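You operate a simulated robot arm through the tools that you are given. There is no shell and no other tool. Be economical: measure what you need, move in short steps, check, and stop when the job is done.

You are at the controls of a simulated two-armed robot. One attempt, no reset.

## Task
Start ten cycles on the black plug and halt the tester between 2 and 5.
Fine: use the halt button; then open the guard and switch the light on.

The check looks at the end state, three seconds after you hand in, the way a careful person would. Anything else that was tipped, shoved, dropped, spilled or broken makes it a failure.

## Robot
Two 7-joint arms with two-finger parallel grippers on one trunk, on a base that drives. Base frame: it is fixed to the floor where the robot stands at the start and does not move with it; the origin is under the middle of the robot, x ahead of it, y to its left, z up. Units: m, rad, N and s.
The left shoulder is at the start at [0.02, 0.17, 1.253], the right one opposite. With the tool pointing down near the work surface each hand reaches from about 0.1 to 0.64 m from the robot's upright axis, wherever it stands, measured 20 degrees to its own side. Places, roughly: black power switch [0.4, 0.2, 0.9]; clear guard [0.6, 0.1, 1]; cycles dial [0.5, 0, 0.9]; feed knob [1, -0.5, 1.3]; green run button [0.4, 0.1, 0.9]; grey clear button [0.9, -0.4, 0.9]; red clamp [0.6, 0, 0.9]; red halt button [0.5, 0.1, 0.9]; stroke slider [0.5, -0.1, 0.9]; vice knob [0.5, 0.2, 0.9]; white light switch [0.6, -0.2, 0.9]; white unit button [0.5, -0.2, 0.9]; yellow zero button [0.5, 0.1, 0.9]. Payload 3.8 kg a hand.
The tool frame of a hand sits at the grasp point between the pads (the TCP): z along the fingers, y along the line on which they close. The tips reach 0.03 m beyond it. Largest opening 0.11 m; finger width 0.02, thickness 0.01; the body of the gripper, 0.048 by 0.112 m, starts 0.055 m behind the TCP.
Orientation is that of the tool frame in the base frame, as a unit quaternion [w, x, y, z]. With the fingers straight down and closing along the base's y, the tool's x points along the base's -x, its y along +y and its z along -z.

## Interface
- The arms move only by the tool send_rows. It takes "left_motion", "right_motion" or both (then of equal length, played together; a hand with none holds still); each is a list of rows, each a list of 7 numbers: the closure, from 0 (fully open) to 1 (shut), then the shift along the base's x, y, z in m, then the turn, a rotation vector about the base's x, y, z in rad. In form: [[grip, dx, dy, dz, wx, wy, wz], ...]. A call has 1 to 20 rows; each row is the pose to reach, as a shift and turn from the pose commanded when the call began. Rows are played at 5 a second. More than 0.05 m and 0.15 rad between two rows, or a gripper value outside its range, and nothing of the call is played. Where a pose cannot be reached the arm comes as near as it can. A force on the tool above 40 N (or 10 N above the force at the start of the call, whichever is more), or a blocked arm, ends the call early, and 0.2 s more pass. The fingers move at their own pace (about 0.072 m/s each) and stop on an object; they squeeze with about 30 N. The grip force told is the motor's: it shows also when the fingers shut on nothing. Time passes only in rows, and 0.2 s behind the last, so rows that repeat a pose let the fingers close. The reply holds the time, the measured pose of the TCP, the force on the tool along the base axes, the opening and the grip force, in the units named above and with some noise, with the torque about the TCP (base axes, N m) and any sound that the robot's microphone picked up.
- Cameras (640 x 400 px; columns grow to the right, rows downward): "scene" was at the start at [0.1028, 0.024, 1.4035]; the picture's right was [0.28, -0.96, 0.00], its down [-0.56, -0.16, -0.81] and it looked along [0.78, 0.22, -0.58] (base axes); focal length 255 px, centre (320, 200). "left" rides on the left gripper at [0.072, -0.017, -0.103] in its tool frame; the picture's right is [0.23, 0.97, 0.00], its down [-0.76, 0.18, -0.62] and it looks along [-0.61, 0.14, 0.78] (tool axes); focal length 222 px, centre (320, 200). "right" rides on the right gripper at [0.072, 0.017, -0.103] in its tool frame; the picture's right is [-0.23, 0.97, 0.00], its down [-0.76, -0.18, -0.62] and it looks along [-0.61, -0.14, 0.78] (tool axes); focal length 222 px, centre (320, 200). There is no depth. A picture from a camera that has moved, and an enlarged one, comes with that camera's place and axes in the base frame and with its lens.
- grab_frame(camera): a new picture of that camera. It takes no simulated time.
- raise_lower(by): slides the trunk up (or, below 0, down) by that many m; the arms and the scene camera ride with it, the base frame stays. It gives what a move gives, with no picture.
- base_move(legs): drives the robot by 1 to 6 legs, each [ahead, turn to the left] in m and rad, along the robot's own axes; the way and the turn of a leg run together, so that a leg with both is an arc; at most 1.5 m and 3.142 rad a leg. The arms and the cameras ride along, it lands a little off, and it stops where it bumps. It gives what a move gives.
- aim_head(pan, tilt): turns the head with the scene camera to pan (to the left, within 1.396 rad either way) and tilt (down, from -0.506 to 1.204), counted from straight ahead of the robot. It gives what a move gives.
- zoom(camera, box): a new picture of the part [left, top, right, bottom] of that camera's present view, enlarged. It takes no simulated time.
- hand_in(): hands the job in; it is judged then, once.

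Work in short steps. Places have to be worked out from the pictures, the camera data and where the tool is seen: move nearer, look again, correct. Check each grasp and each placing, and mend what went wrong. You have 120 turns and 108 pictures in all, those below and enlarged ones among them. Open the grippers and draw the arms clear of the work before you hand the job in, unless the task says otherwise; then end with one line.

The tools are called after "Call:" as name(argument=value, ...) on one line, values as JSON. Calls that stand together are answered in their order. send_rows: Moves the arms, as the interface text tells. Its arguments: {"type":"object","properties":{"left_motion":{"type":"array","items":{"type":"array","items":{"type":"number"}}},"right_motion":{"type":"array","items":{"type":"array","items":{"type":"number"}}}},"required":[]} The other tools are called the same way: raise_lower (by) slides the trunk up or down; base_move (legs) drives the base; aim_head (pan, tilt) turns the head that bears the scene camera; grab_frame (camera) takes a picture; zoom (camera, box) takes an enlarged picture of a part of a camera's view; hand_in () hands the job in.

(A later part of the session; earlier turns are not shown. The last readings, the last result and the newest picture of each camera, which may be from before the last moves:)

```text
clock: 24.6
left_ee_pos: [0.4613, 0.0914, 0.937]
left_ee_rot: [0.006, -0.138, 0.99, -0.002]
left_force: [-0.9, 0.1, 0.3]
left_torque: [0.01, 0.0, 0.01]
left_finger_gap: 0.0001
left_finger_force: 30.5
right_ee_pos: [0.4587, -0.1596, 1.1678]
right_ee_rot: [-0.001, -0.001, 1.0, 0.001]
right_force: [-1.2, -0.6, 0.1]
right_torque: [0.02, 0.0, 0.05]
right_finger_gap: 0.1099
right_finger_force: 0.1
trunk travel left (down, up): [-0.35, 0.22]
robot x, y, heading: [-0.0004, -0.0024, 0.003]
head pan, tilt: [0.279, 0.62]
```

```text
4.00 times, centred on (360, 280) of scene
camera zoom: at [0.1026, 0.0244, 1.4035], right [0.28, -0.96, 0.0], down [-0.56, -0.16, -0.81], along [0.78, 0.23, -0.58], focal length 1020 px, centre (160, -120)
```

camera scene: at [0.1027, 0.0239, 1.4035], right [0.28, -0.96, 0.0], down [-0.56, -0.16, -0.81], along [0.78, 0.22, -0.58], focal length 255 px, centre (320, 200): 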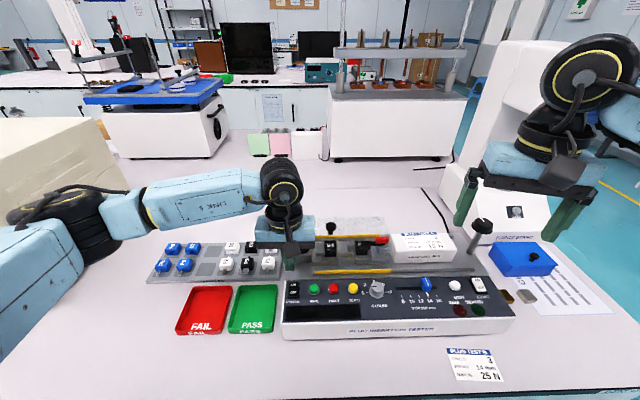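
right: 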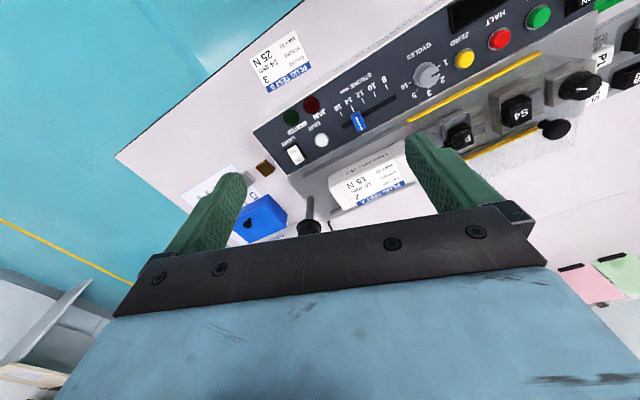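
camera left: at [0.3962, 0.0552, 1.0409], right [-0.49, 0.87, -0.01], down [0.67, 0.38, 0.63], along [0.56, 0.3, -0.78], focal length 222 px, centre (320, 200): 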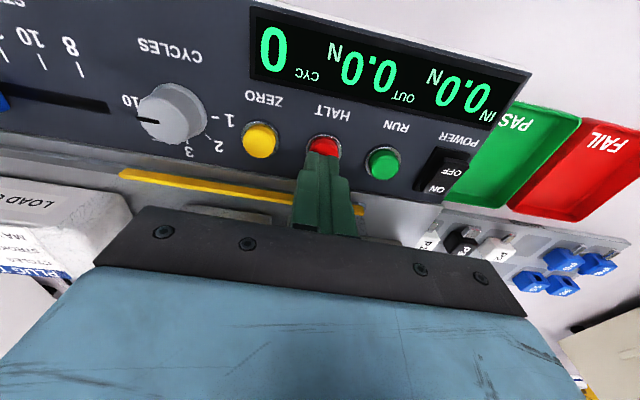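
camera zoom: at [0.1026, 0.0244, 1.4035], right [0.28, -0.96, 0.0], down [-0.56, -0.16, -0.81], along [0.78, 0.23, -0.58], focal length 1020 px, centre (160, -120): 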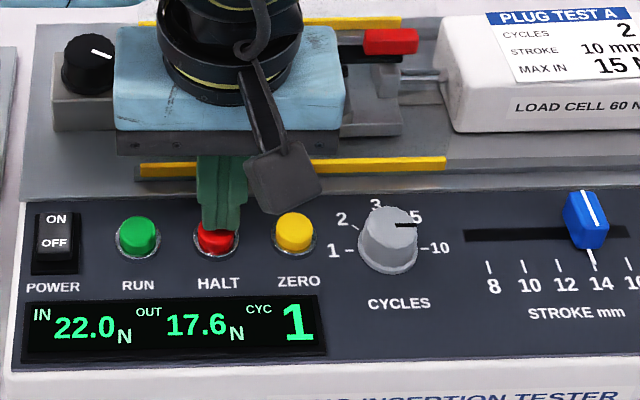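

Count 1 at 24.6 s, roughly a 4 s cycle. I'll wait 4 s more.

Call:
send_rows(left_motion=[[1, 0, 0, 0, 0, 0, 0], [1, 0, 0, 0, 0, 0, 0], [1, 0, 0, 0, 0, 0, 0], [1, 0, 0, 0, 0, 0, 0], [1, 0, 0, 0, 0, 0, 0], [1, 0, 0, 0, 0, 0, 0], [1, 0, 0, 0, 0, 0, 0], [1, 0, 0, 0, 0, 0, 0], [1, 0, 0, 0, 0, 0, 0], [1, 0, 0, 0, 0, 0, 0], [1, 0, 0, 0, 0, 0, 0], [1, 0, 0, 0, 0, 0, 0], [1, 0, 0, 0, 0, 0, 0], [1, 0, 0, 0, 0, 0, 0], [1, 0, 0, 0, 0, 0, 0], [1, 0, 0, 0, 0, 0, 0], [1, 0, 0, 0, 0, 0, 0], [1, 0, 0, 0, 0, 0, 0]])

Call:
zoom(camera="scene", box=[280, 230, 440, 330])

```text
clock: 28.4
left_ee_pos: [0.4621, 0.0926, 0.9364]
left_ee_rot: [0.006, -0.138, 0.99, -0.002]
left_force: [-0.7, 0.5, -0.9]
left_torque: [0.0, -0.05, 0.0]
left_finger_gap: 0.0
left_finger_force: 29.9
right_ee_pos: [0.4593, -0.1593, 1.1675]
right_ee_rot: [0.0, -0.002, 1.0, 0.001]
right_force: [0.3, 0.3, -0.5]
right_torque: [0.02, -0.02, -0.01]
right_finger_gap: 0.11
right_finger_force: 0.1
trunk travel left (down, up): [-0.35, 0.22]
robot x, y, heading: [0.0017, 0.0002, 0.001]
head pan, tilt: [0.279, 0.62]
```

```text
4.00 times, centred on (360, 280) of scene
camera zoom: at [0.1026, 0.0244, 1.4035], right [0.28, -0.96, 0.0], down [-0.56, -0.16, -0.81], along [0.78, 0.23, -0.58], focal length 1020 px, centre (160, -120)
```

zoom: 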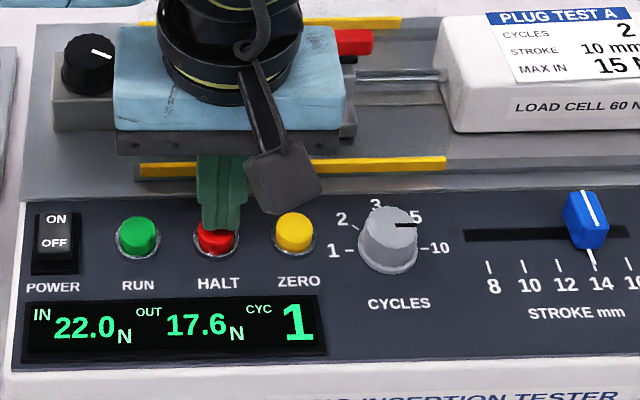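

Still count 1, second stroke underway. Wait another ~4 s.

Call:
send_rows(left_motion=[[1, 0, 0, 0, 0, 0, 0], [1, 0, 0, 0, 0, 0, 0], [1, 0, 0, 0, 0, 0, 0], [1, 0, 0, 0, 0, 0, 0], [1, 0, 0, 0, 0, 0, 0], [1, 0, 0, 0, 0, 0, 0], [1, 0, 0, 0, 0, 0, 0], [1, 0, 0, 0, 0, 0, 0], [1, 0, 0, 0, 0, 0, 0], [1, 0, 0, 0, 0, 0, 0], [1, 0, 0, 0, 0, 0, 0], [1, 0, 0, 0, 0, 0, 0], [1, 0, 0, 0, 0, 0, 0], [1, 0, 0, 0, 0, 0, 0], [1, 0, 0, 0, 0, 0, 0], [1, 0, 0, 0, 0, 0, 0], [1, 0, 0, 0, 0, 0, 0], [1, 0, 0, 0, 0, 0, 0]])

Call:
zoom(camera="scene", box=[280, 230, 440, 330])

```text
clock: 32.2
left_ee_pos: [0.4618, 0.0908, 0.9359]
left_ee_rot: [0.006, -0.138, 0.99, -0.002]
left_force: [-1.7, 0.7, -0.9]
left_torque: [0.01, 0.04, -0.04]
left_finger_gap: 0.0
left_finger_force: 30.0
right_ee_pos: [0.4604, -0.1587, 1.1659]
right_ee_rot: [-0.001, -0.002, 1.0, 0.001]
right_force: [0.1, -0.5, 0.5]
right_torque: [-0.02, 0.03, 0.03]
right_finger_gap: 0.11
right_finger_force: 0.0
trunk travel left (down, up): [-0.35, 0.22]
robot x, y, heading: [0.0027, -0.0011, 0.001]
head pan, tilt: [0.279, 0.62]
```

```text
4.00 times, centred on (360, 280) of scene
camera zoom: at [0.1026, 0.0244, 1.4035], right [0.28, -0.96, 0.0], down [-0.56, -0.16, -0.81], along [0.78, 0.23, -0.58], focal length 1020 px, centre (160, -120)
```

zoom: 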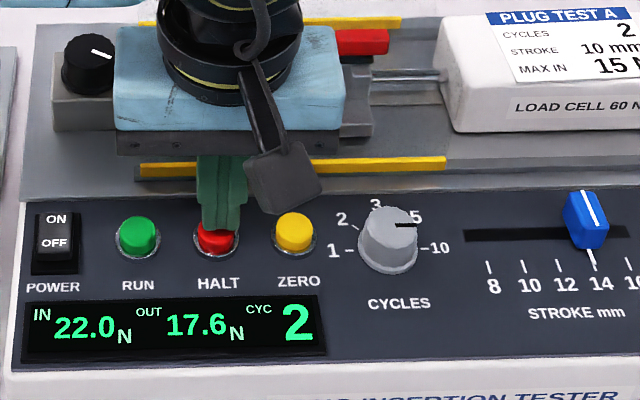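

Count 2. Wait ~3 s more for count 3.

Call:
send_rows(left_motion=[[1, 0, 0, 0, 0, 0, 0], [1, 0, 0, 0, 0, 0, 0], [1, 0, 0, 0, 0, 0, 0], [1, 0, 0, 0, 0, 0, 0], [1, 0, 0, 0, 0, 0, 0], [1, 0, 0, 0, 0, 0, 0], [1, 0, 0, 0, 0, 0, 0], [1, 0, 0, 0, 0, 0, 0], [1, 0, 0, 0, 0, 0, 0], [1, 0, 0, 0, 0, 0, 0], [1, 0, 0, 0, 0, 0, 0], [1, 0, 0, 0, 0, 0, 0]])

Call:
zoom(camera="scene", box=[280, 230, 440, 330])

```text
clock: 34.8
left_ee_pos: [0.462, 0.0929, 0.9363]
left_ee_rot: [0.006, -0.138, 0.99, -0.003]
left_force: [-0.1, 0.7, 0.3]
left_torque: [0.0, -0.03, 0.0]
left_finger_gap: 0.0
left_finger_force: 30.1
right_ee_pos: [0.4596, -0.1582, 1.1666]
right_ee_rot: [-0.001, -0.001, 1.0, 0.001]
right_force: [0.1, -0.3, 0.1]
right_torque: [0.01, -0.01, -0.02]
right_finger_gap: 0.1099
right_finger_force: 0.0
trunk travel left (down, up): [-0.35, 0.22]
robot x, y, heading: [-0.0027, 0.0002, 0.002]
head pan, tilt: [0.279, 0.62]
```

```text
4.00 times, centred on (360, 280) of scene
camera zoom: at [0.1026, 0.0244, 1.4035], right [0.28, -0.96, 0.0], down [-0.56, -0.16, -0.81], along [0.78, 0.23, -0.58], focal length 1020 px, centre (160, -120)
```

zoom: 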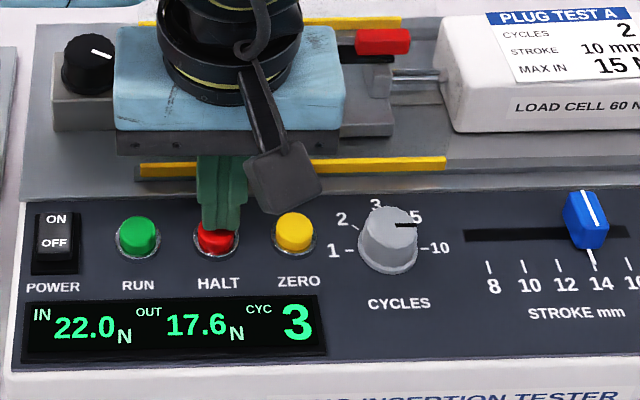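

Count 3, carriage retracting. Press HALT now.

Call:
send_rows(left_motion=[[1, 0, 0, -0.006, 0, 0, 0], [1, 0, 0, -0.012, 0, 0, 0], [1, 0, 0, -0.017, 0, 0, 0], [1, 0, 0, -0.02, 0, 0, 0]])

Call:
zoom(camera="scene", box=[280, 230, 440, 330])

```text
clock: 35.8
left_ee_pos: [0.4629, 0.0909, 0.9255]
left_ee_rot: [0.013, -0.139, 0.99, -0.007]
left_force: [-5.3, 2.5, 17.7]
left_torque: [0.05, 0.28, 0.0]
left_finger_gap: 0.0
left_finger_force: 29.6
right_ee_pos: [0.4576, -0.1589, 1.1694]
right_ee_rot: [-0.001, -0.001, 1.0, 0.001]
right_force: [0.0, 0.2, -0.1]
right_torque: [0.0, -0.02, 0.02]
right_finger_gap: 0.1099
right_finger_force: 0.1
trunk travel left (down, up): [-0.35, 0.22]
robot x, y, heading: [-0.0007, 0.0026, 0.001]
head pan, tilt: [0.279, 0.62]
heard: click
stopped in row 4 (left hand): the force on the tool passed its limit at 44 N (the readings are from after the stop); the commanded pose is now the measured one
```

```text
4.00 times, centred on (360, 280) of scene
camera zoom: at [0.0995, 0.0249, 1.4039], right [0.28, -0.96, 0.0], down [-0.56, -0.16, -0.82], along [0.78, 0.23, -0.58], focal length 1020 px, centre (160, -120)
```

zoom: 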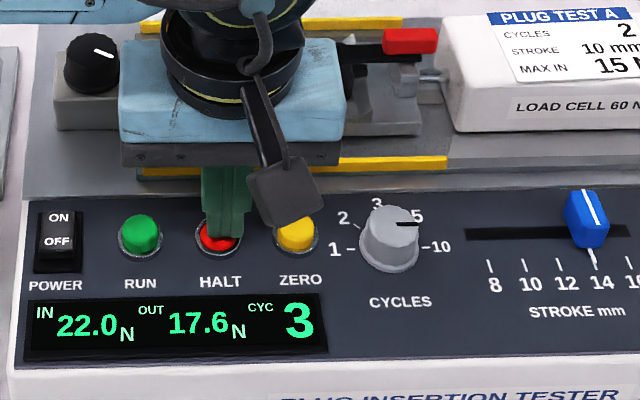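

HALT clicked. I'll lift the left hand clear (open it) and check the count holds, and inspect the guard.

Call:
send_rows(left_motion=[[1, 0, 0, 0.04, 0, 0, 0], [1, 0, 0, 0.09, 0, 0, 0], [0.6, -0.02, 0.02, 0.13, 0, 0, 0], [0.6, -0.06, 0.05, 0.15, 0, 0, 0], [0.6, -0.1, 0.07, 0.16, 0, 0, 0], [0.6, -0.1, 0.07, 0.16, 0, 0, 0], [0.6, -0.1, 0.07, 0.16, 0, 0, 0], [0.6, -0.1, 0.07, 0.16, 0, 0, 0], [0.6, -0.1, 0.07, 0.16, 0, 0, 0]])

Call:
grab_frame(camera="left")

Call:
zoom(camera="scene", box=[280, 190, 520, 340])

Call:
grab_frame(camera="right")

```text
refused: row 4 steps farther than a row can; nothing moved
```

```text
65 pictures are left
camera left: at [0.397, 0.0548, 1.0282], right [-0.49, 0.87, -0.02], down [0.67, 0.39, 0.64], along [0.57, 0.3, -0.77], focal length 222 px, centre (320, 200)
```

left: 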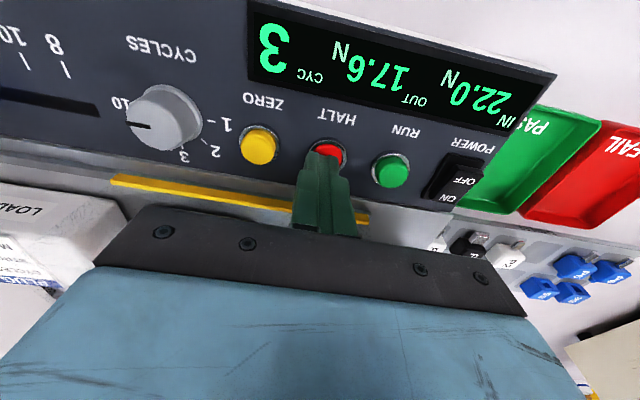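

```text
2.67 times, centred on (400, 265) of scene
camera zoom: at [0.0995, 0.0249, 1.4039], right [0.28, -0.96, 0.0], down [-0.56, -0.16, -0.82], along [0.78, 0.23, -0.58], focal length 680 px, centre (107, 27)
```

zoom: 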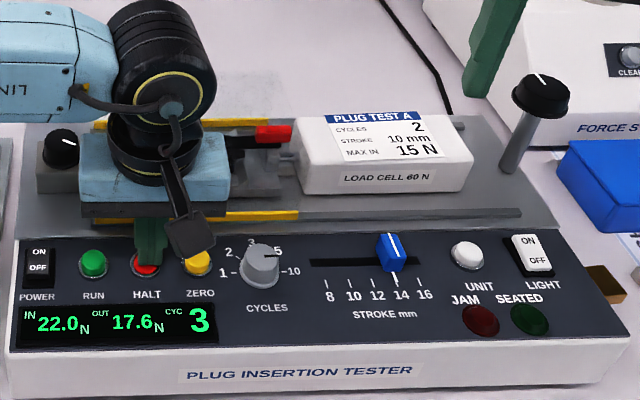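

```text
63 pictures are left
camera right: at [0.384, -0.1423, 1.2716], right [0.23, 0.97, 0.0], down [0.76, -0.18, 0.62], along [0.61, -0.14, -0.78], focal length 222 px, centre (320, 200)
```

right: 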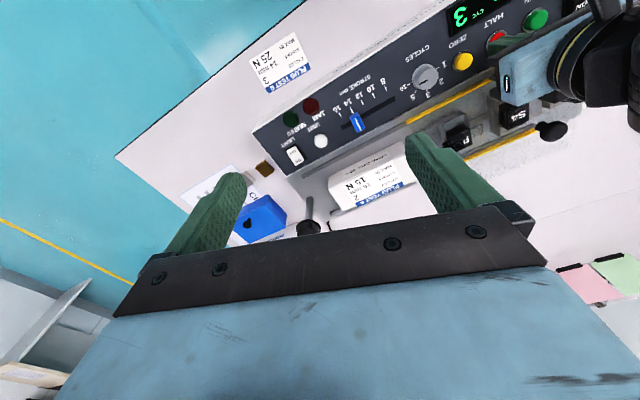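

The step was too large; resend with smaller steps.

Call:
send_rows(left_motion=[[1, 0, 0, 0.03, 0, 0, 0], [1, 0, 0, 0.07, 0, 0, 0], [0.6, -0.02, 0.02, 0.1, 0, 0, 0], [0.6, -0.05, 0.03, 0.12, 0, 0, 0], [0.6, -0.08, 0.05, 0.14, 0, 0, 0], [0.6, -0.1, 0.07, 0.16, 0, 0, 0], [0.6, -0.1, 0.07, 0.16, 0, 0, 0], [0.6, -0.1, 0.07, 0.16, 0, 0, 0], [0.6, -0.1, 0.07, 0.16, 0, 0, 0], [0.6, -0.1, 0.07, 0.16, 0, 0, 0]])

Call:
grab_frame(camera="left")

Call:
zoom(camera="scene", box=[280, 190, 520, 340])

```text
clock: 38.0
left_ee_pos: [0.3629, 0.1608, 1.0812]
left_ee_rot: [0.009, -0.139, 0.99, -0.005]
left_force: [0.3, -0.4, -0.1]
left_torque: [0.02, 0.01, 0.04]
left_finger_gap: 0.0438
left_finger_force: 0.1
right_ee_pos: [0.4584, -0.1599, 1.1666]
right_ee_rot: [0.0, -0.002, 1.0, 0.001]
right_force: [-0.1, -0.4, -0.2]
right_torque: [-0.04, 0.01, -0.04]
right_finger_gap: 0.1101
right_finger_force: 0.1
trunk travel left (down, up): [-0.35, 0.22]
robot x, y, heading: [-0.0027, -0.0001, 0.002]
head pan, tilt: [0.279, 0.62]
```

```text
62 pictures are left
camera left: at [0.2979, 0.1242, 1.1844], right [-0.49, 0.87, -0.02], down [0.67, 0.38, 0.63], along [0.56, 0.3, -0.77], focal length 222 px, centre (320, 200)
```

left: 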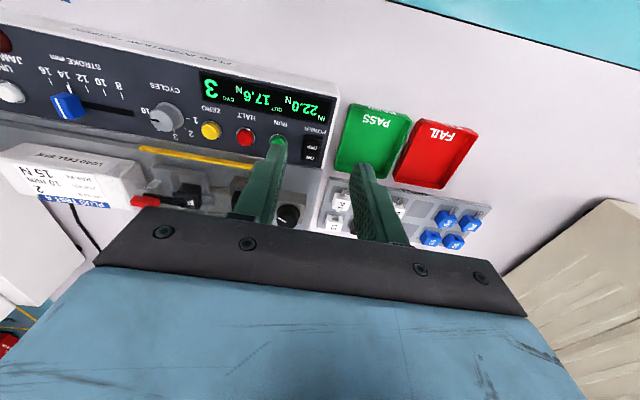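

```text
2.67 times, centred on (400, 265) of scene
camera zoom: at [0.1024, 0.0247, 1.4035], right [0.28, -0.96, 0.0], down [-0.56, -0.16, -0.81], along [0.78, 0.23, -0.58], focal length 680 px, centre (107, 27)
```

zoom: 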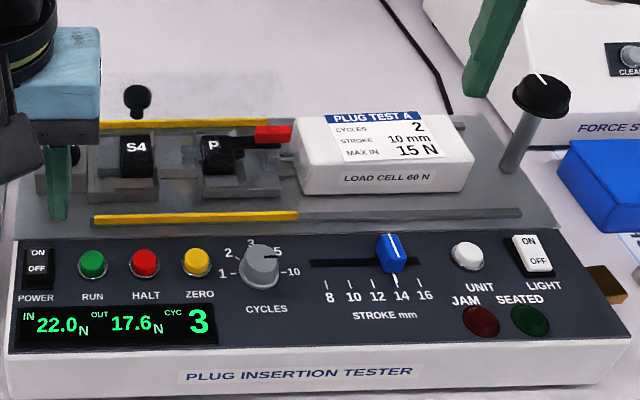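

Tester halted at 3 and stays there. Guard knob ≈ (0.567,0.126,0.985); guard slides to the right along rails direction (0.28,-0.96). I'll bring the left hand, opened, above and slightly short of the knob to look.

Call:
send_rows(left_motion=[[0.4, 0.035, -0.006, 0, 0, 0, 0], [0.4, 0.07, -0.012, 0, 0, 0, 0], [0.4, 0.105, -0.018, 0, 0, 0, 0], [0.4, 0.14, -0.025, 0, 0, 0, 0], [0.4, 0.17, -0.03, 0, 0, 0, 0], [0.4, 0.18, -0.033, 0, 0, 0, 0], [0.4, 0.18, -0.033, 0, 0, 0, 0]])

Call:
grab_frame(camera="left")

Call:
zoom(camera="scene", box=[270, 150, 430, 250])

```text
clock: 39.6
left_ee_pos: [0.5434, 0.128, 1.0815]
left_ee_rot: [0.01, -0.138, 0.99, -0.004]
left_force: [0.0, 0.6, 0.7]
left_torque: [0.01, -0.02, 0.02]
left_finger_gap: 0.0657
left_finger_force: 0.1
right_ee_pos: [0.4586, -0.1594, 1.1664]
right_ee_rot: [-0.001, -0.001, 1.0, 0.001]
right_force: [-0.2, 0.5, 0.8]
right_torque: [0.0, 0.04, 0.03]
right_finger_gap: 0.11
right_finger_force: 0.1
trunk travel left (down, up): [-0.35, 0.22]
robot x, y, heading: [0.0001, 0.0011, -0.001]
head pan, tilt: [0.279, 0.62]
```

```text
60 pictures are left
camera left: at [0.4778, 0.0925, 1.1847], right [-0.49, 0.87, -0.02], down [0.67, 0.38, 0.63], along [0.56, 0.3, -0.77], focal length 222 px, centre (320, 200)
```

left: 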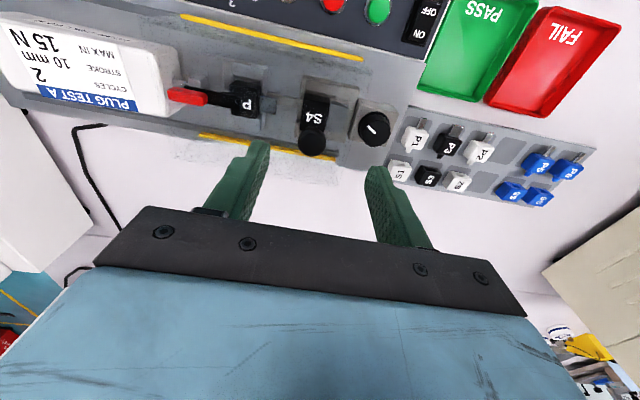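

```text
4.00 times, centred on (350, 200) of scene
camera zoom: at [0.1025, 0.0247, 1.4035], right [0.28, -0.96, 0.0], down [-0.56, -0.16, -0.81], along [0.78, 0.23, -0.58], focal length 1020 px, centre (200, 200)
```

zoom: 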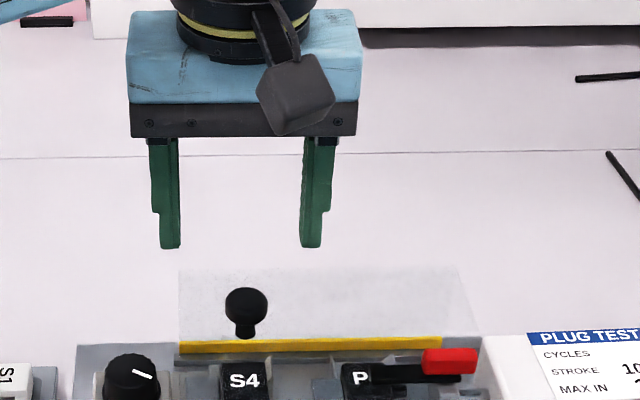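

Knob head re-triangulated at (0.563,0.129,0.985). Descending so the tips straddle it, staying above the guard's top (~0.962), then closing.

Call:
send_rows(left_motion=[[0.4, 0.02, 0.001, -0.03, 0, 0, 0], [0.4, 0.02, 0.001, -0.06, 0, 0, 0], [0.4, 0.02, 0.001, -0.075, 0, 0, 0], [0.4, 0.02, 0.001, -0.075, 0, 0, 0]])

Call:
zoom(camera="left", box=[160, 60, 480, 260])

Call:
zoom(camera="scene", box=[290, 180, 390, 260])

```text
clock: 40.6
left_ee_pos: [0.565, 0.1292, 1.0055]
left_ee_rot: [0.01, -0.137, 0.99, -0.005]
left_force: [1.0, 0.8, 0.1]
left_torque: [0.03, 0.01, 0.0]
left_finger_gap: 0.0662
left_finger_force: 0.2
right_ee_pos: [0.4583, -0.1582, 1.1681]
right_ee_rot: [-0.001, -0.001, 1.0, 0.001]
right_force: [0.8, 0.4, -0.3]
right_torque: [0.01, -0.03, -0.03]
right_finger_gap: 0.1101
right_finger_force: 0.0
trunk travel left (down, up): [-0.35, 0.22]
robot x, y, heading: [-0.0011, 0.0007, 0.002]
head pan, tilt: [0.279, 0.62]
```

```text
2.00 times, centred on (320, 160) of left
camera zoom: at [0.4986, 0.0926, 1.1088], right [-0.49, 0.87, -0.02], down [0.67, 0.38, 0.63], along [0.56, 0.3, -0.77], focal length 444 px, centre (320, 280)
```

zoom: 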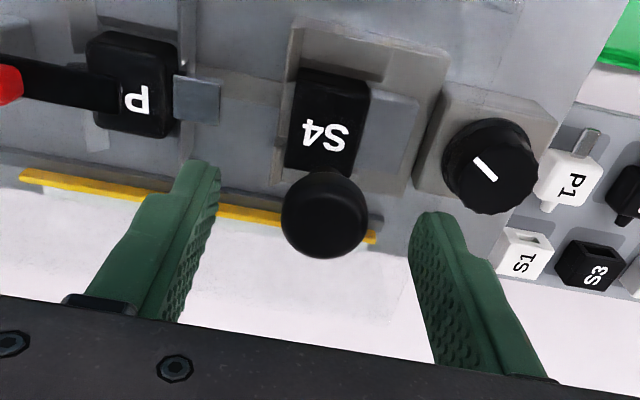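

```text
5.00 times, centred on (340, 220) of scene
camera zoom: at [0.1023, 0.0247, 1.4035], right [0.28, -0.96, 0.0], down [-0.56, -0.16, -0.81], along [0.78, 0.23, -0.58], focal length 1275 px, centre (220, 100)
```

zoom: 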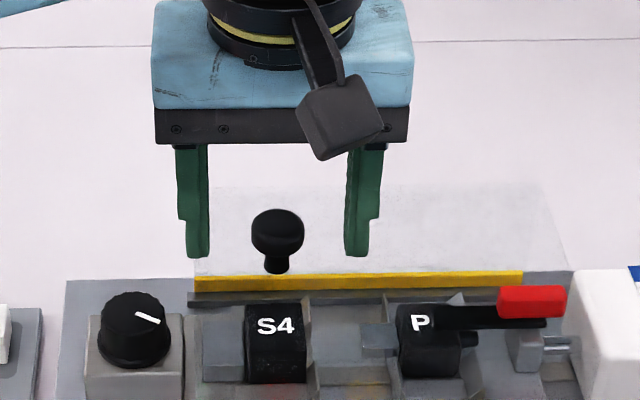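

Knob is between the fingers. Close on it, then try a small slide to the right to feel the guard.

Call:
send_rows(left_motion=[[0.7, 0, 0, -0.003, 0, 0, 0], [0.85, 0, 0, -0.003, 0, 0, 0], [0.85, 0, 0, -0.003, 0, 0, 0], [0.85, 0.003, -0.01, -0.003, 0, 0, 0], [0.85, 0.006, -0.019, -0.003, 0, 0, 0], [0.85, 0.009, -0.029, -0.003, 0, 0, 0]])

Call:
zoom(camera="scene", box=[290, 180, 450, 280])

```text
clock: 42.0
left_ee_pos: [0.5731, 0.1007, 1.0033]
left_ee_rot: [0.009, -0.139, 0.99, -0.005]
left_force: [7.2, 1.4, -2.8]
left_torque: [0.19, -0.03, 0.04]
left_finger_gap: 0.0249
left_finger_force: 45.1
right_ee_pos: [0.4593, -0.1594, 1.166]
right_ee_rot: [-0.002, -0.001, 1.0, 0.001]
right_force: [0.5, 0.1, -0.6]
right_torque: [0.0, -0.04, 0.01]
right_finger_gap: 0.11
right_finger_force: 0.0
trunk travel left (down, up): [-0.35, 0.22]
robot x, y, heading: [0.0022, 0.0032, 0.0]
head pan, tilt: [0.279, 0.62]
```

```text
4.00 times, centred on (370, 230) of scene
camera zoom: at [0.1036, 0.0245, 1.4034], right [0.28, -0.96, 0.0], down [-0.56, -0.16, -0.81], along [0.78, 0.23, -0.58], focal length 1020 px, centre (120, 80)
```

zoom: 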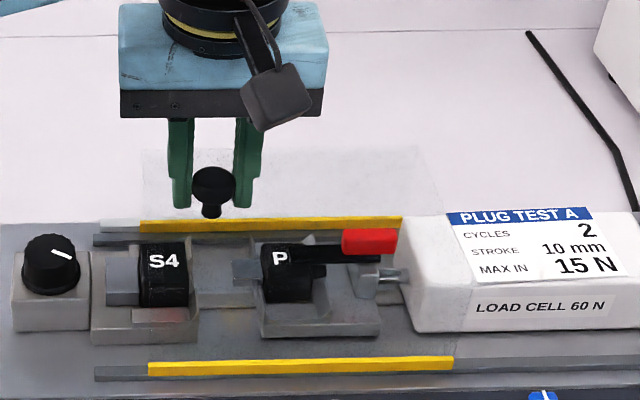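

The guard slides along its rails. Continue along (0.29,-0.957) in steps.

Call:
send_rows(left_motion=[[0.85, 0.008, -0.024, 0, 0, 0, 0], [0.85, 0.016, -0.048, 0, 0, 0, 0], [0.85, 0.023, -0.072, 0, 0, 0, 0], [0.85, 0.03, -0.096, 0, 0, 0, 0], [0.85, 0.037, -0.119, 0, 0, 0, 0]])

Call:
zoom(camera="scene", box=[290, 170, 530, 320])

```text
clock: 43.2
left_ee_pos: [0.5988, 0.0003, 1.0025]
left_ee_rot: [0.014, -0.142, 0.99, -0.002]
left_force: [33.0, 10.9, 10.5]
left_torque: [0.36, -0.5, -0.06]
left_finger_gap: 0.0254
left_finger_force: 44.7
left hand out of reach, approached as far as the arm can: row 4, 5
right_ee_pos: [0.4637, -0.1582, 1.1661]
right_ee_rot: [-0.002, -0.001, 1.0, 0.0]
right_force: [0.7, -1.2, 0.8]
right_torque: [-0.01, -0.04, 0.0]
right_finger_gap: 0.11
right_finger_force: 0.1
trunk travel left (down, up): [-0.35, 0.22]
robot x, y, heading: [-0.0014, -0.0021, 0.007]
head pan, tilt: [0.279, 0.62]
```

```text
2.67 times, centred on (410, 245) of scene
camera zoom: at [0.1063, 0.0253, 1.4033], right [0.28, -0.96, 0.0], down [-0.56, -0.16, -0.81], along [0.78, 0.23, -0.58], focal length 680 px, centre (80, 80)
```

zoom: 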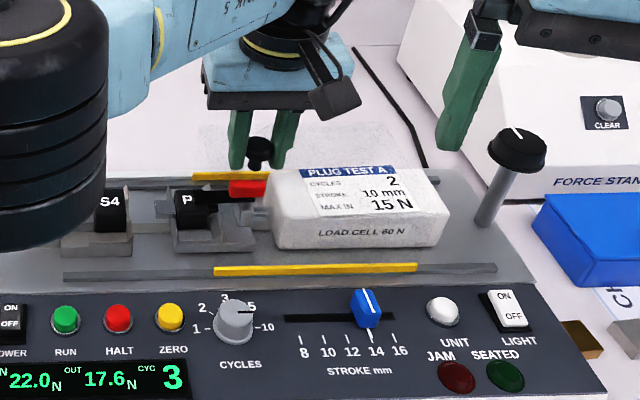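

Left arm is at its limit with ~7 cm of travel left. Release, lift and retract the left hand; the right hand will finish.

Call:
send_rows(left_motion=[[0.4, 0, 0, 0, 0, 0, 0], [0.4, 0, 0, 0, 0, 0, 0], [0.4, 0, 0, 0.03, 0, 0, 0], [0.4, -0.01, 0.02, 0.07, 0, 0, 0], [0.4, -0.03, 0.05, 0.1, 0, 0, 0], [0.4, -0.06, 0.08, 0.12, 0, 0, 0], [0.4, -0.09, 0.11, 0.13, 0, 0, 0], [0.4, -0.12, 0.14, 0.14, 0, 0, 0], [0.4, -0.15, 0.17, 0.15, 0, 0, 0], [0.4, -0.17, 0.2, 0.15, 0, 0, 0], [0.4, -0.17, 0.22, 0.15, 0, 0, 0]])

Call:
grab_frame(camera="scene")

Call:
grab_frame(camera="right")

```text
clock: 45.6
left_ee_pos: [0.4228, 0.2164, 1.153]
left_ee_rot: [0.01, -0.139, 0.99, -0.005]
left_force: [0.5, 0.1, 0.1]
left_torque: [0.02, -0.03, -0.03]
left_finger_gap: 0.066
left_finger_force: 0.1
right_ee_pos: [0.4598, -0.1584, 1.1675]
right_ee_rot: [0.0, -0.001, 1.0, 0.001]
right_force: [0.8, -0.7, -0.4]
right_torque: [-0.01, -0.02, -0.02]
right_finger_gap: 0.1099
right_finger_force: 0.2
trunk travel left (down, up): [-0.35, 0.22]
robot x, y, heading: [-0.0035, 0.0008, -0.001]
head pan, tilt: [0.279, 0.62]
```

```text
54 pictures are left
camera scene: at [0.1026, 0.0248, 1.4035], right [0.28, -0.96, 0.0], down [-0.56, -0.16, -0.81], along [0.78, 0.23, -0.58], focal length 255 px, centre (320, 200)
```

scene: 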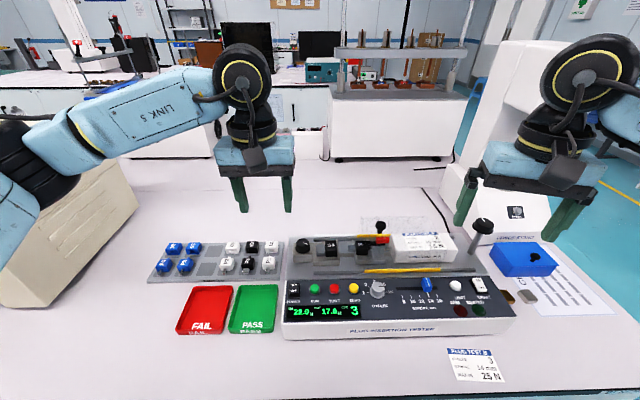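

```text
53 pictures are left
camera right: at [0.3867, -0.1423, 1.2707], right [0.23, 0.97, 0.0], down [0.76, -0.18, 0.62], along [0.61, -0.14, -0.78], focal length 222 px, centre (320, 200)
```

right: 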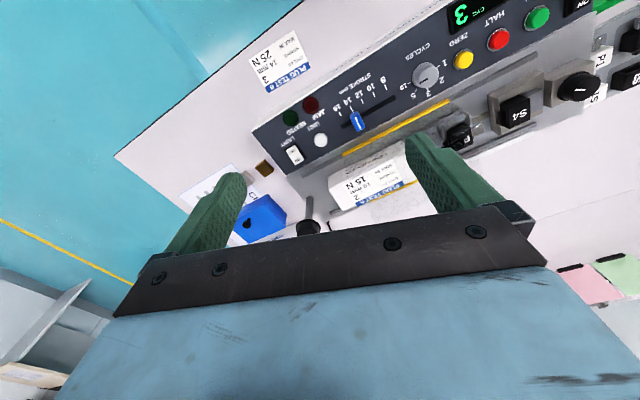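

Now move the right hand over the knob (≈(0.597,0.000,0.985)) with matching yaw, high.

Call:
send_rows(right_motion=[[0.4, 0.0, 0.03, 0, 0, 0, 0.1], [0.4, 0.02, 0.065, 0, 0, 0, 0.2], [0.4, 0.045, 0.1, 0, 0, 0, 0.29], [0.4, 0.07, 0.13, -0.02, 0, 0, 0.29], [0.4, 0.09, 0.15, -0.04, 0, 0, 0.29], [0.4, 0.1, 0.158, -0.07, 0, 0, 0.29], [0.4, 0.1, 0.158, -0.07, 0, 0, 0.29]])

Call:
grab_frame(camera="right")

Call:
zoom(camera="scene", box=[300, 150, 540, 300])

```text
clock: 47.2
left_ee_pos: [0.4225, 0.2138, 1.1532]
left_ee_rot: [0.009, -0.139, 0.99, -0.005]
left_force: [-0.1, 1.1, -0.3]
left_torque: [-0.02, 0.02, -0.01]
left_finger_gap: 0.0659
left_finger_force: 0.1
right_ee_pos: [0.5584, 0.0007, 1.095]
right_ee_rot: [-0.001, -0.146, 0.989, 0.001]
right_force: [-0.5, -0.3, -0.1]
right_torque: [0.02, 0.0, 0.0]
right_finger_gap: 0.0659
right_finger_force: 0.0
trunk travel left (down, up): [-0.35, 0.22]
robot x, y, heading: [0.0003, -0.0013, 0.002]
head pan, tilt: [0.279, 0.62]
```

```text
52 pictures are left
camera right: at [0.4844, -0.0043, 1.1992], right [-0.06, 1.0, 0.0], down [0.78, 0.05, 0.62], along [0.62, 0.04, -0.78], focal length 222 px, centre (320, 200)
```

right: 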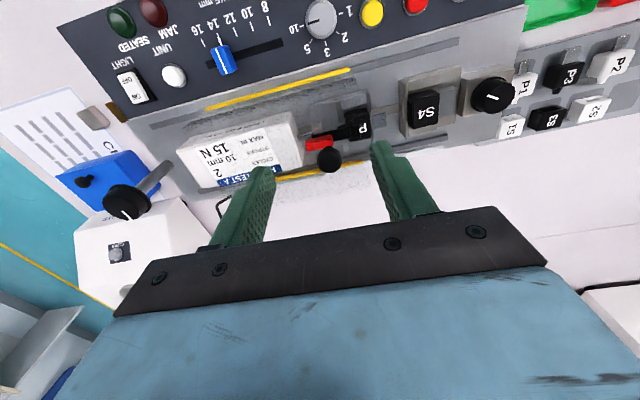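

```text
2.67 times, centred on (420, 225) of scene
camera zoom: at [0.1022, 0.0246, 1.4036], right [0.28, -0.96, 0.0], down [-0.56, -0.16, -0.81], along [0.78, 0.23, -0.58], focal length 680 px, centre (53, 133)
```

zoom: 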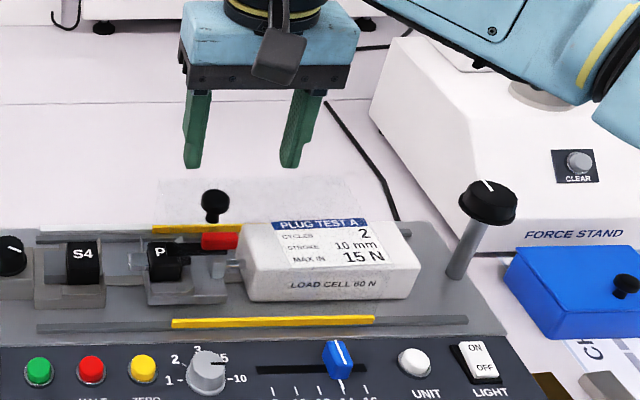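

Knob seen at about (0.599,0.0125,0.985). I'll tilt the tool forward 0.3 rad for reach and lower around the knob.

Call:
send_rows(right_motion=[[0.4, 0.01, 0.01, -0.01, 0.04, -0.13, 0], [0.4, 0.02, 0.01, -0.03, 0.08, -0.26, 0], [0.4, 0.035, 0.01, -0.05, 0.087, -0.287, 0], [0.4, 0.035, 0.01, -0.075, 0.087, -0.287, 0], [0.4, 0.035, 0.01, -0.09, 0.087, -0.287, 0], [0.4, 0.035, 0.01, -0.09, 0.087, -0.287, 0]])

Call:
grab_frame(camera="right")

Call:
zoom(camera="scene", box=[320, 170, 480, 270])

```text
clock: 48.6
left_ee_pos: [0.4223, 0.2144, 1.1525]
left_ee_rot: [0.009, -0.139, 0.99, -0.005]
left_force: [0.7, 0.6, 0.6]
left_torque: [-0.01, 0.01, 0.0]
left_finger_gap: 0.0661
left_finger_force: 0.0
right_ee_pos: [0.5946, 0.0101, 1.0059]
right_ee_rot: [0.147, -0.144, 0.978, 0.023]
right_force: [-0.3, -0.2, -0.1]
right_torque: [0.0, -0.01, 0.03]
right_finger_gap: 0.0662
right_finger_force: 0.0
trunk travel left (down, up): [-0.35, 0.22]
robot x, y, heading: [-0.004, -0.0023, -0.003]
head pan, tilt: [0.279, 0.62]
```

```text
50 pictures are left
camera right: at [0.4937, -0.0032, 1.0839], right [-0.07, 0.99, 0.07], down [0.57, -0.02, 0.82], along [0.82, 0.1, -0.57], focal length 222 px, centre (320, 200)
```

right: 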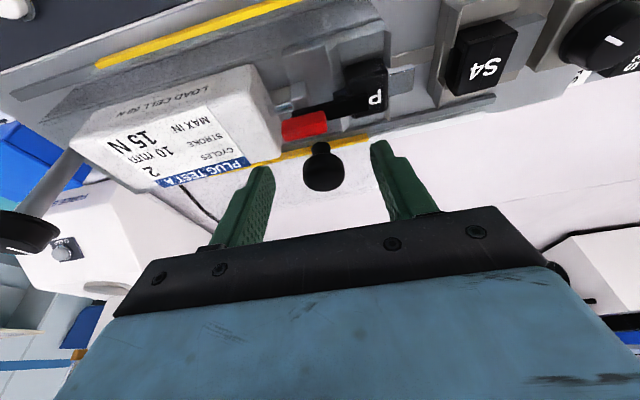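

```text
4.00 times, centred on (400, 220) of scene
camera zoom: at [0.1024, 0.0245, 1.4035], right [0.28, -0.96, 0.0], down [-0.56, -0.16, -0.81], along [0.78, 0.23, -0.58], focal length 1020 px, centre (0, 120)
```

zoom: 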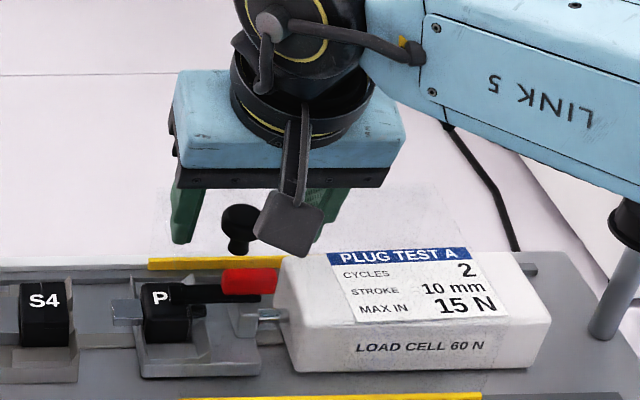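

Knob is centred between the fingers. Close, then slide right 5 cm.

Call:
send_rows(right_motion=[[0.7, 0, 0, 0, 0, 0, 0], [0.85, 0, 0, 0, 0, 0, 0], [0.85, 0, 0, 0, 0, 0, 0], [0.85, 0.004, -0.0144, 0, 0, 0, 0], [0.85, 0.0087, -0.0287, 0, 0, 0, 0], [0.85, 0.013, -0.043, 0, 0, 0, 0], [0.85, 0.016, -0.053, 0, 0, 0, 0]])

Call:
grab_frame(camera="scene")

Call:
zoom(camera="scene", box=[290, 170, 530, 320])

```text
clock: 50.2
left_ee_pos: [0.4245, 0.2143, 1.1522]
left_ee_rot: [0.009, -0.139, 0.99, -0.005]
left_force: [0.6, 0.9, -0.9]
left_torque: [0.02, 0.0, -0.01]
left_finger_gap: 0.0659
left_finger_force: 0.0
right_ee_pos: [0.6114, -0.0435, 1.0064]
right_ee_rot: [0.146, -0.145, 0.978, 0.023]
right_force: [8.5, 2.6, -2.1]
right_torque: [-0.07, 0.32, -0.01]
right_finger_gap: 0.025
right_finger_force: 45.0
trunk travel left (down, up): [-0.35, 0.22]
robot x, y, heading: [-0.0004, -0.003, 0.004]
head pan, tilt: [0.279, 0.62]
```

```text
48 pictures are left
camera scene: at [0.1041, 0.025, 1.4034], right [0.28, -0.96, 0.0], down [-0.56, -0.16, -0.81], along [0.78, 0.23, -0.58], focal length 255 px, centre (320, 200)
```

scene: 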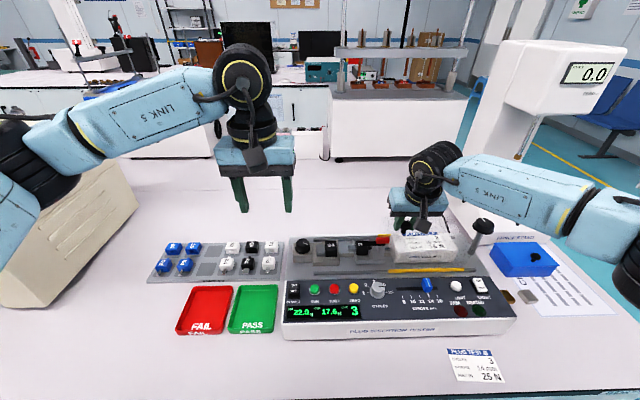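

```text
2.67 times, centred on (410, 245) of scene
camera zoom: at [0.1041, 0.025, 1.4034], right [0.28, -0.96, 0.0], down [-0.56, -0.16, -0.81], along [0.78, 0.23, -0.58], focal length 680 px, centre (80, 80)
```

zoom: 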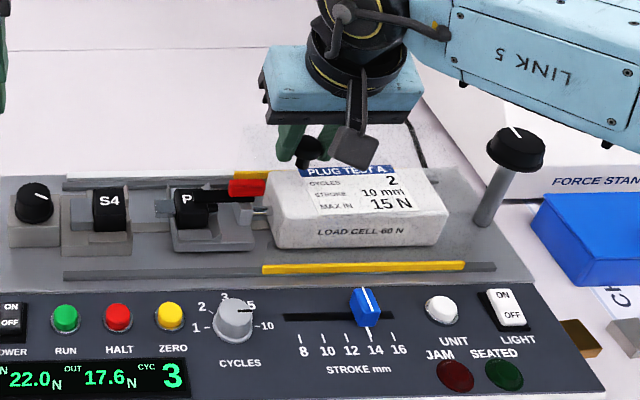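

About 2.5–3 cm remains to the rail end. Continue to the stop.

Call:
send_rows(right_motion=[[0.85, 0.004, -0.01, 0, 0, 0, 0], [0.85, 0.007, -0.019, 0, 0, 0, 0], [0.85, 0.009, -0.026, 0, 0, 0, 0], [0.85, 0.0105, -0.031, 0, 0, 0, 0], [0.85, 0.012, -0.035, 0, 0, 0, 0]])

Call:
zoom(camera="scene", box=[290, 170, 530, 320])

```text
clock: 51.4
left_ee_pos: [0.4222, 0.2161, 1.1532]
left_ee_rot: [0.01, -0.139, 0.99, -0.005]
left_force: [0.7, -0.1, -0.1]
left_torque: [-0.02, 0.01, 0.0]
left_finger_gap: 0.0657
left_finger_force: 0.2
right_ee_pos: [0.6208, -0.0732, 1.006]
right_ee_rot: [0.146, -0.145, 0.978, 0.024]
right_force: [-3.8, 12.7, -3.2]
right_torque: [0.35, -0.5, -0.13]
right_finger_gap: 0.0252
right_finger_force: 45.0
trunk travel left (down, up): [-0.35, 0.22]
robot x, y, heading: [-0.0002, -0.0008, 0.003]
head pan, tilt: [0.279, 0.62]
```

```text
2.67 times, centred on (410, 245) of scene
camera zoom: at [0.1021, 0.0265, 1.4035], right [0.28, -0.96, 0.0], down [-0.56, -0.16, -0.81], along [0.78, 0.23, -0.58], focal length 680 px, centre (80, 80)
```

zoom: 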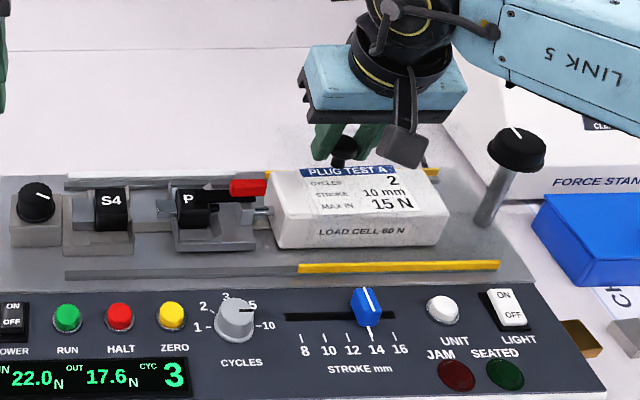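

Guard is fully open at the stop. Release, lift, untilt and move the right hand back over toward the light switch (ON ≈ (0.568,-0.224)).

Call:
send_rows(right_motion=[[0.4, 0, 0, 0, 0, 0, 0], [0.4, 0, 0, 0, 0, 0, 0], [0.4, -0.005, 0, 0.03, 0, 0, 0], [0.4, -0.02, 0, 0.065, 0, 0, 0], [0.4, -0.04, 0, 0.1, -0.04, 0.13, 0], [0.4, -0.06, -0.03, 0.1, -0.087, 0.287, 0], [1, -0.075, -0.07, 0.1, -0.087, 0.287, 0], [1, -0.085, -0.11, 0.095, -0.087, 0.287, 0], [1, -0.085, -0.14, 0.08, -0.087, 0.287, 0], [1, -0.085, -0.14, 0.06, -0.087, 0.287, 0], [1, -0.085, -0.14, 0.06, -0.087, 0.287, 0]])

Call:
grab_frame(camera="right")

Call:
grab_frame(camera="scene")

```text
refused: row 6 steps farther than a row can; nothing moved
```

```text
45 pictures are left
camera right: at [0.5207, -0.0876, 1.0843], right [-0.08, 0.99, 0.07], down [0.58, -0.01, 0.82], along [0.81, 0.11, -0.57], focal length 222 px, centre (320, 200)
```

right: 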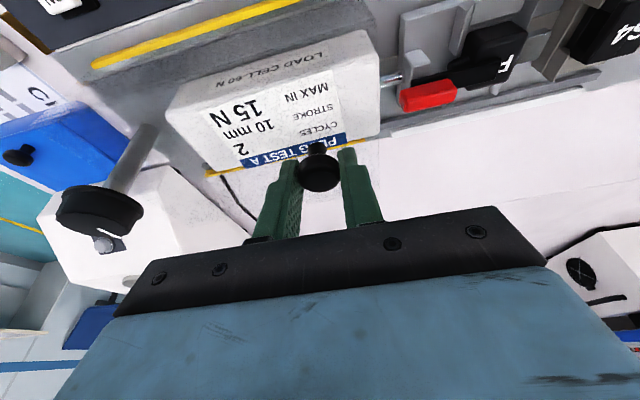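

```text
44 pictures are left
camera scene: at [0.1021, 0.0265, 1.4035], right [0.28, -0.96, 0.0], down [-0.56, -0.16, -0.81], along [0.78, 0.23, -0.58], focal length 255 px, centre (320, 200)
```

scene: 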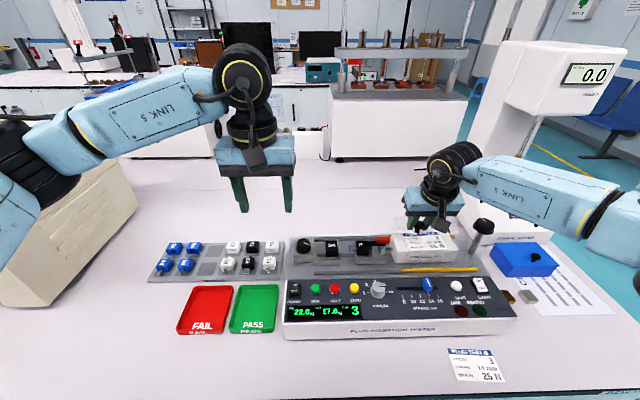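

Turn step too big; resend finer.

Call:
send_rows(right_motion=[[0.4, 0, 0, 0, 0, 0, 0], [0.4, 0, 0, 0, 0, 0, 0], [0.4, -0.005, 0, 0.03, 0, 0, 0], [0.4, -0.02, 0, 0.065, 0, 0, 0], [0.4, -0.04, 0, 0.095, -0.03, 0.1, 0], [0.4, -0.06, -0.02, 0.1, -0.06, 0.2, 0], [1, -0.075, -0.05, 0.1, -0.087, 0.287, 0], [1, -0.085, -0.09, 0.095, -0.087, 0.287, 0], [1, -0.085, -0.125, 0.08, -0.087, 0.287, 0], [1, -0.085, -0.14, 0.06, -0.087, 0.287, 0], [1, -0.085, -0.14, 0.06, -0.087, 0.287, 0]])

Call:
grab_frame(camera="right")

Call:
zoom(camera="scene", box=[360, 190, 560, 320])

```text
clock: 53.8
left_ee_pos: [0.4227, 0.2157, 1.1533]
left_ee_rot: [0.009, -0.14, 0.99, -0.005]
left_force: [-0.2, 0.7, -1.3]
left_torque: [-0.02, 0.01, -0.04]
left_finger_gap: 0.0658
left_finger_force: 0.1
right_ee_pos: [0.5363, -0.2186, 1.0659]
right_ee_rot: [-0.002, -0.145, 0.989, 0.001]
right_force: [0.0, 0.2, 0.1]
right_torque: [0.01, -0.01, 0.04]
right_finger_gap: 0.0001
right_finger_force: 30.1
trunk travel left (down, up): [-0.35, 0.22]
robot x, y, heading: [-0.0017, 0.0032, -0.002]
head pan, tilt: [0.279, 0.62]
```

```text
43 pictures are left
camera right: at [0.4621, -0.224, 1.1694], right [-0.06, 1.0, 0.0], down [0.78, 0.05, 0.62], along [0.62, 0.04, -0.78], focal length 222 px, centre (320, 200)
```

right: 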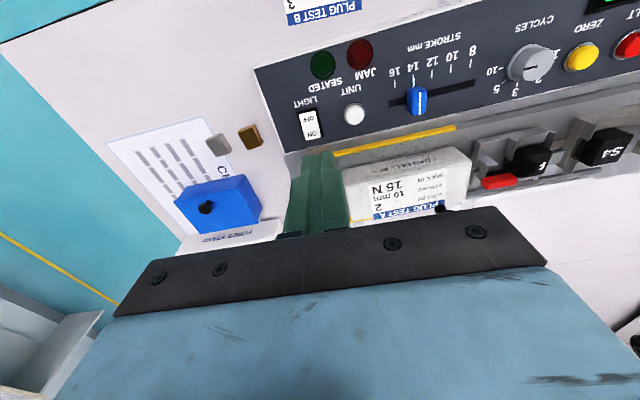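

```text
3.08 times, centred on (460, 255) of scene
camera zoom: at [0.1024, 0.0249, 1.4035], right [0.28, -0.96, 0.0], down [-0.56, -0.16, -0.81], along [0.78, 0.23, -0.58], focal length 785 px, centre (-111, 31)
```

zoom: 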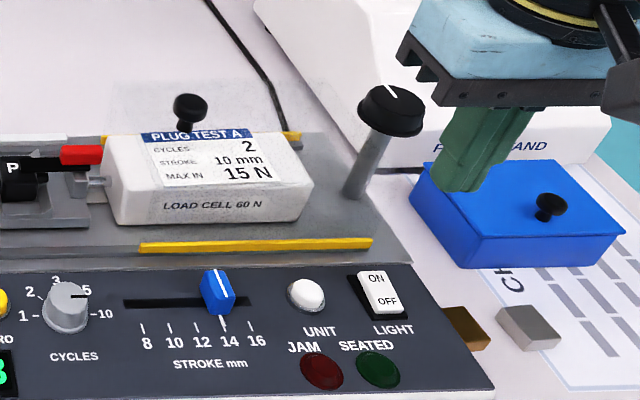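

Both views agree: ON half ≈ (0.570,-0.228,0.90). Descend on it and press.

Call:
send_rows(right_motion=[[1, 0.02, -0.005, -0.03, 0, 0, 0], [1, 0.036, -0.009, -0.07, 0, 0, 0], [1, 0.036, -0.009, -0.11, 0, 0, 0], [1, 0.036, -0.009, -0.126, 0, 0, 0], [1, 0.036, -0.009, -0.132, 0, 0, 0], [1, 0.036, -0.009, -0.137, 0, 0, 0], [1, 0.036, -0.009, -0.141, 0, 0, 0]])

Call:
grab_frame(camera="right")

Call:
zoom(camera="scene", box=[360, 190, 560, 320])

```text
clock: 55.4
left_ee_pos: [0.421, 0.2154, 1.1546]
left_ee_rot: [0.01, -0.139, 0.99, -0.005]
left_force: [-0.3, -0.7, -0.1]
left_torque: [-0.01, 0.02, 0.0]
left_finger_gap: 0.066
left_finger_force: 0.1
right_ee_pos: [0.5746, -0.2273, 0.931]
right_ee_rot: [0.005, -0.145, 0.989, 0.002]
right_force: [1.7, -2.6, 35.7]
right_torque: [-0.13, 0.35, 0.38]
right_finger_gap: 0.0
right_finger_force: 30.4
trunk travel left (down, up): [-0.35, 0.22]
robot x, y, heading: [0.0016, 0.0, 0.003]
head pan, tilt: [0.279, 0.62]
heard: click
```

```text
41 pictures are left
camera right: at [0.499, -0.2326, 1.0346], right [-0.06, 1.0, 0.0], down [0.78, 0.05, 0.63], along [0.63, 0.04, -0.78], focal length 222 px, centre (320, 200)
```

right: 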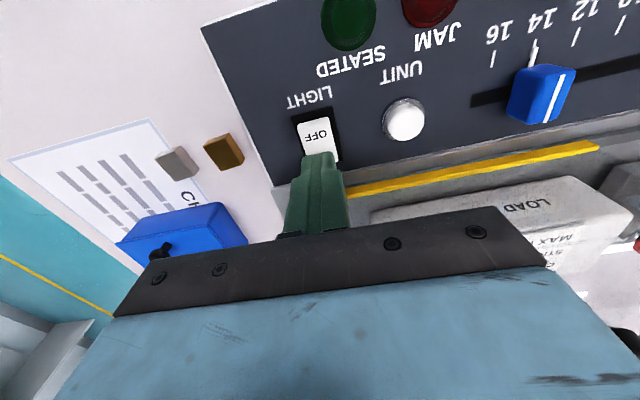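

```text
3.08 times, centred on (460, 255) of scene
camera zoom: at [0.0993, 0.0254, 1.4042], right [0.28, -0.96, 0.0], down [-0.56, -0.16, -0.82], along [0.78, 0.23, -0.58], focal length 785 px, centre (-111, 31)
```

zoom: 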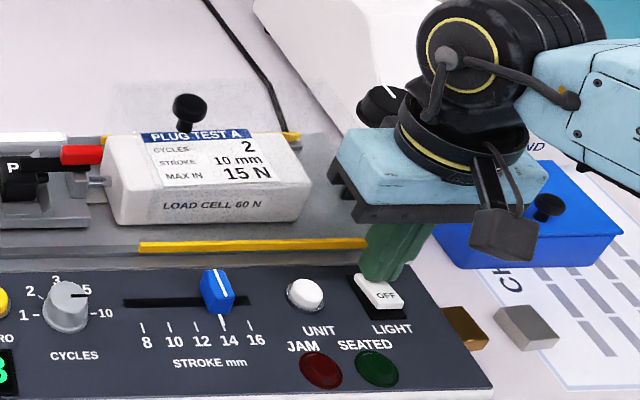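

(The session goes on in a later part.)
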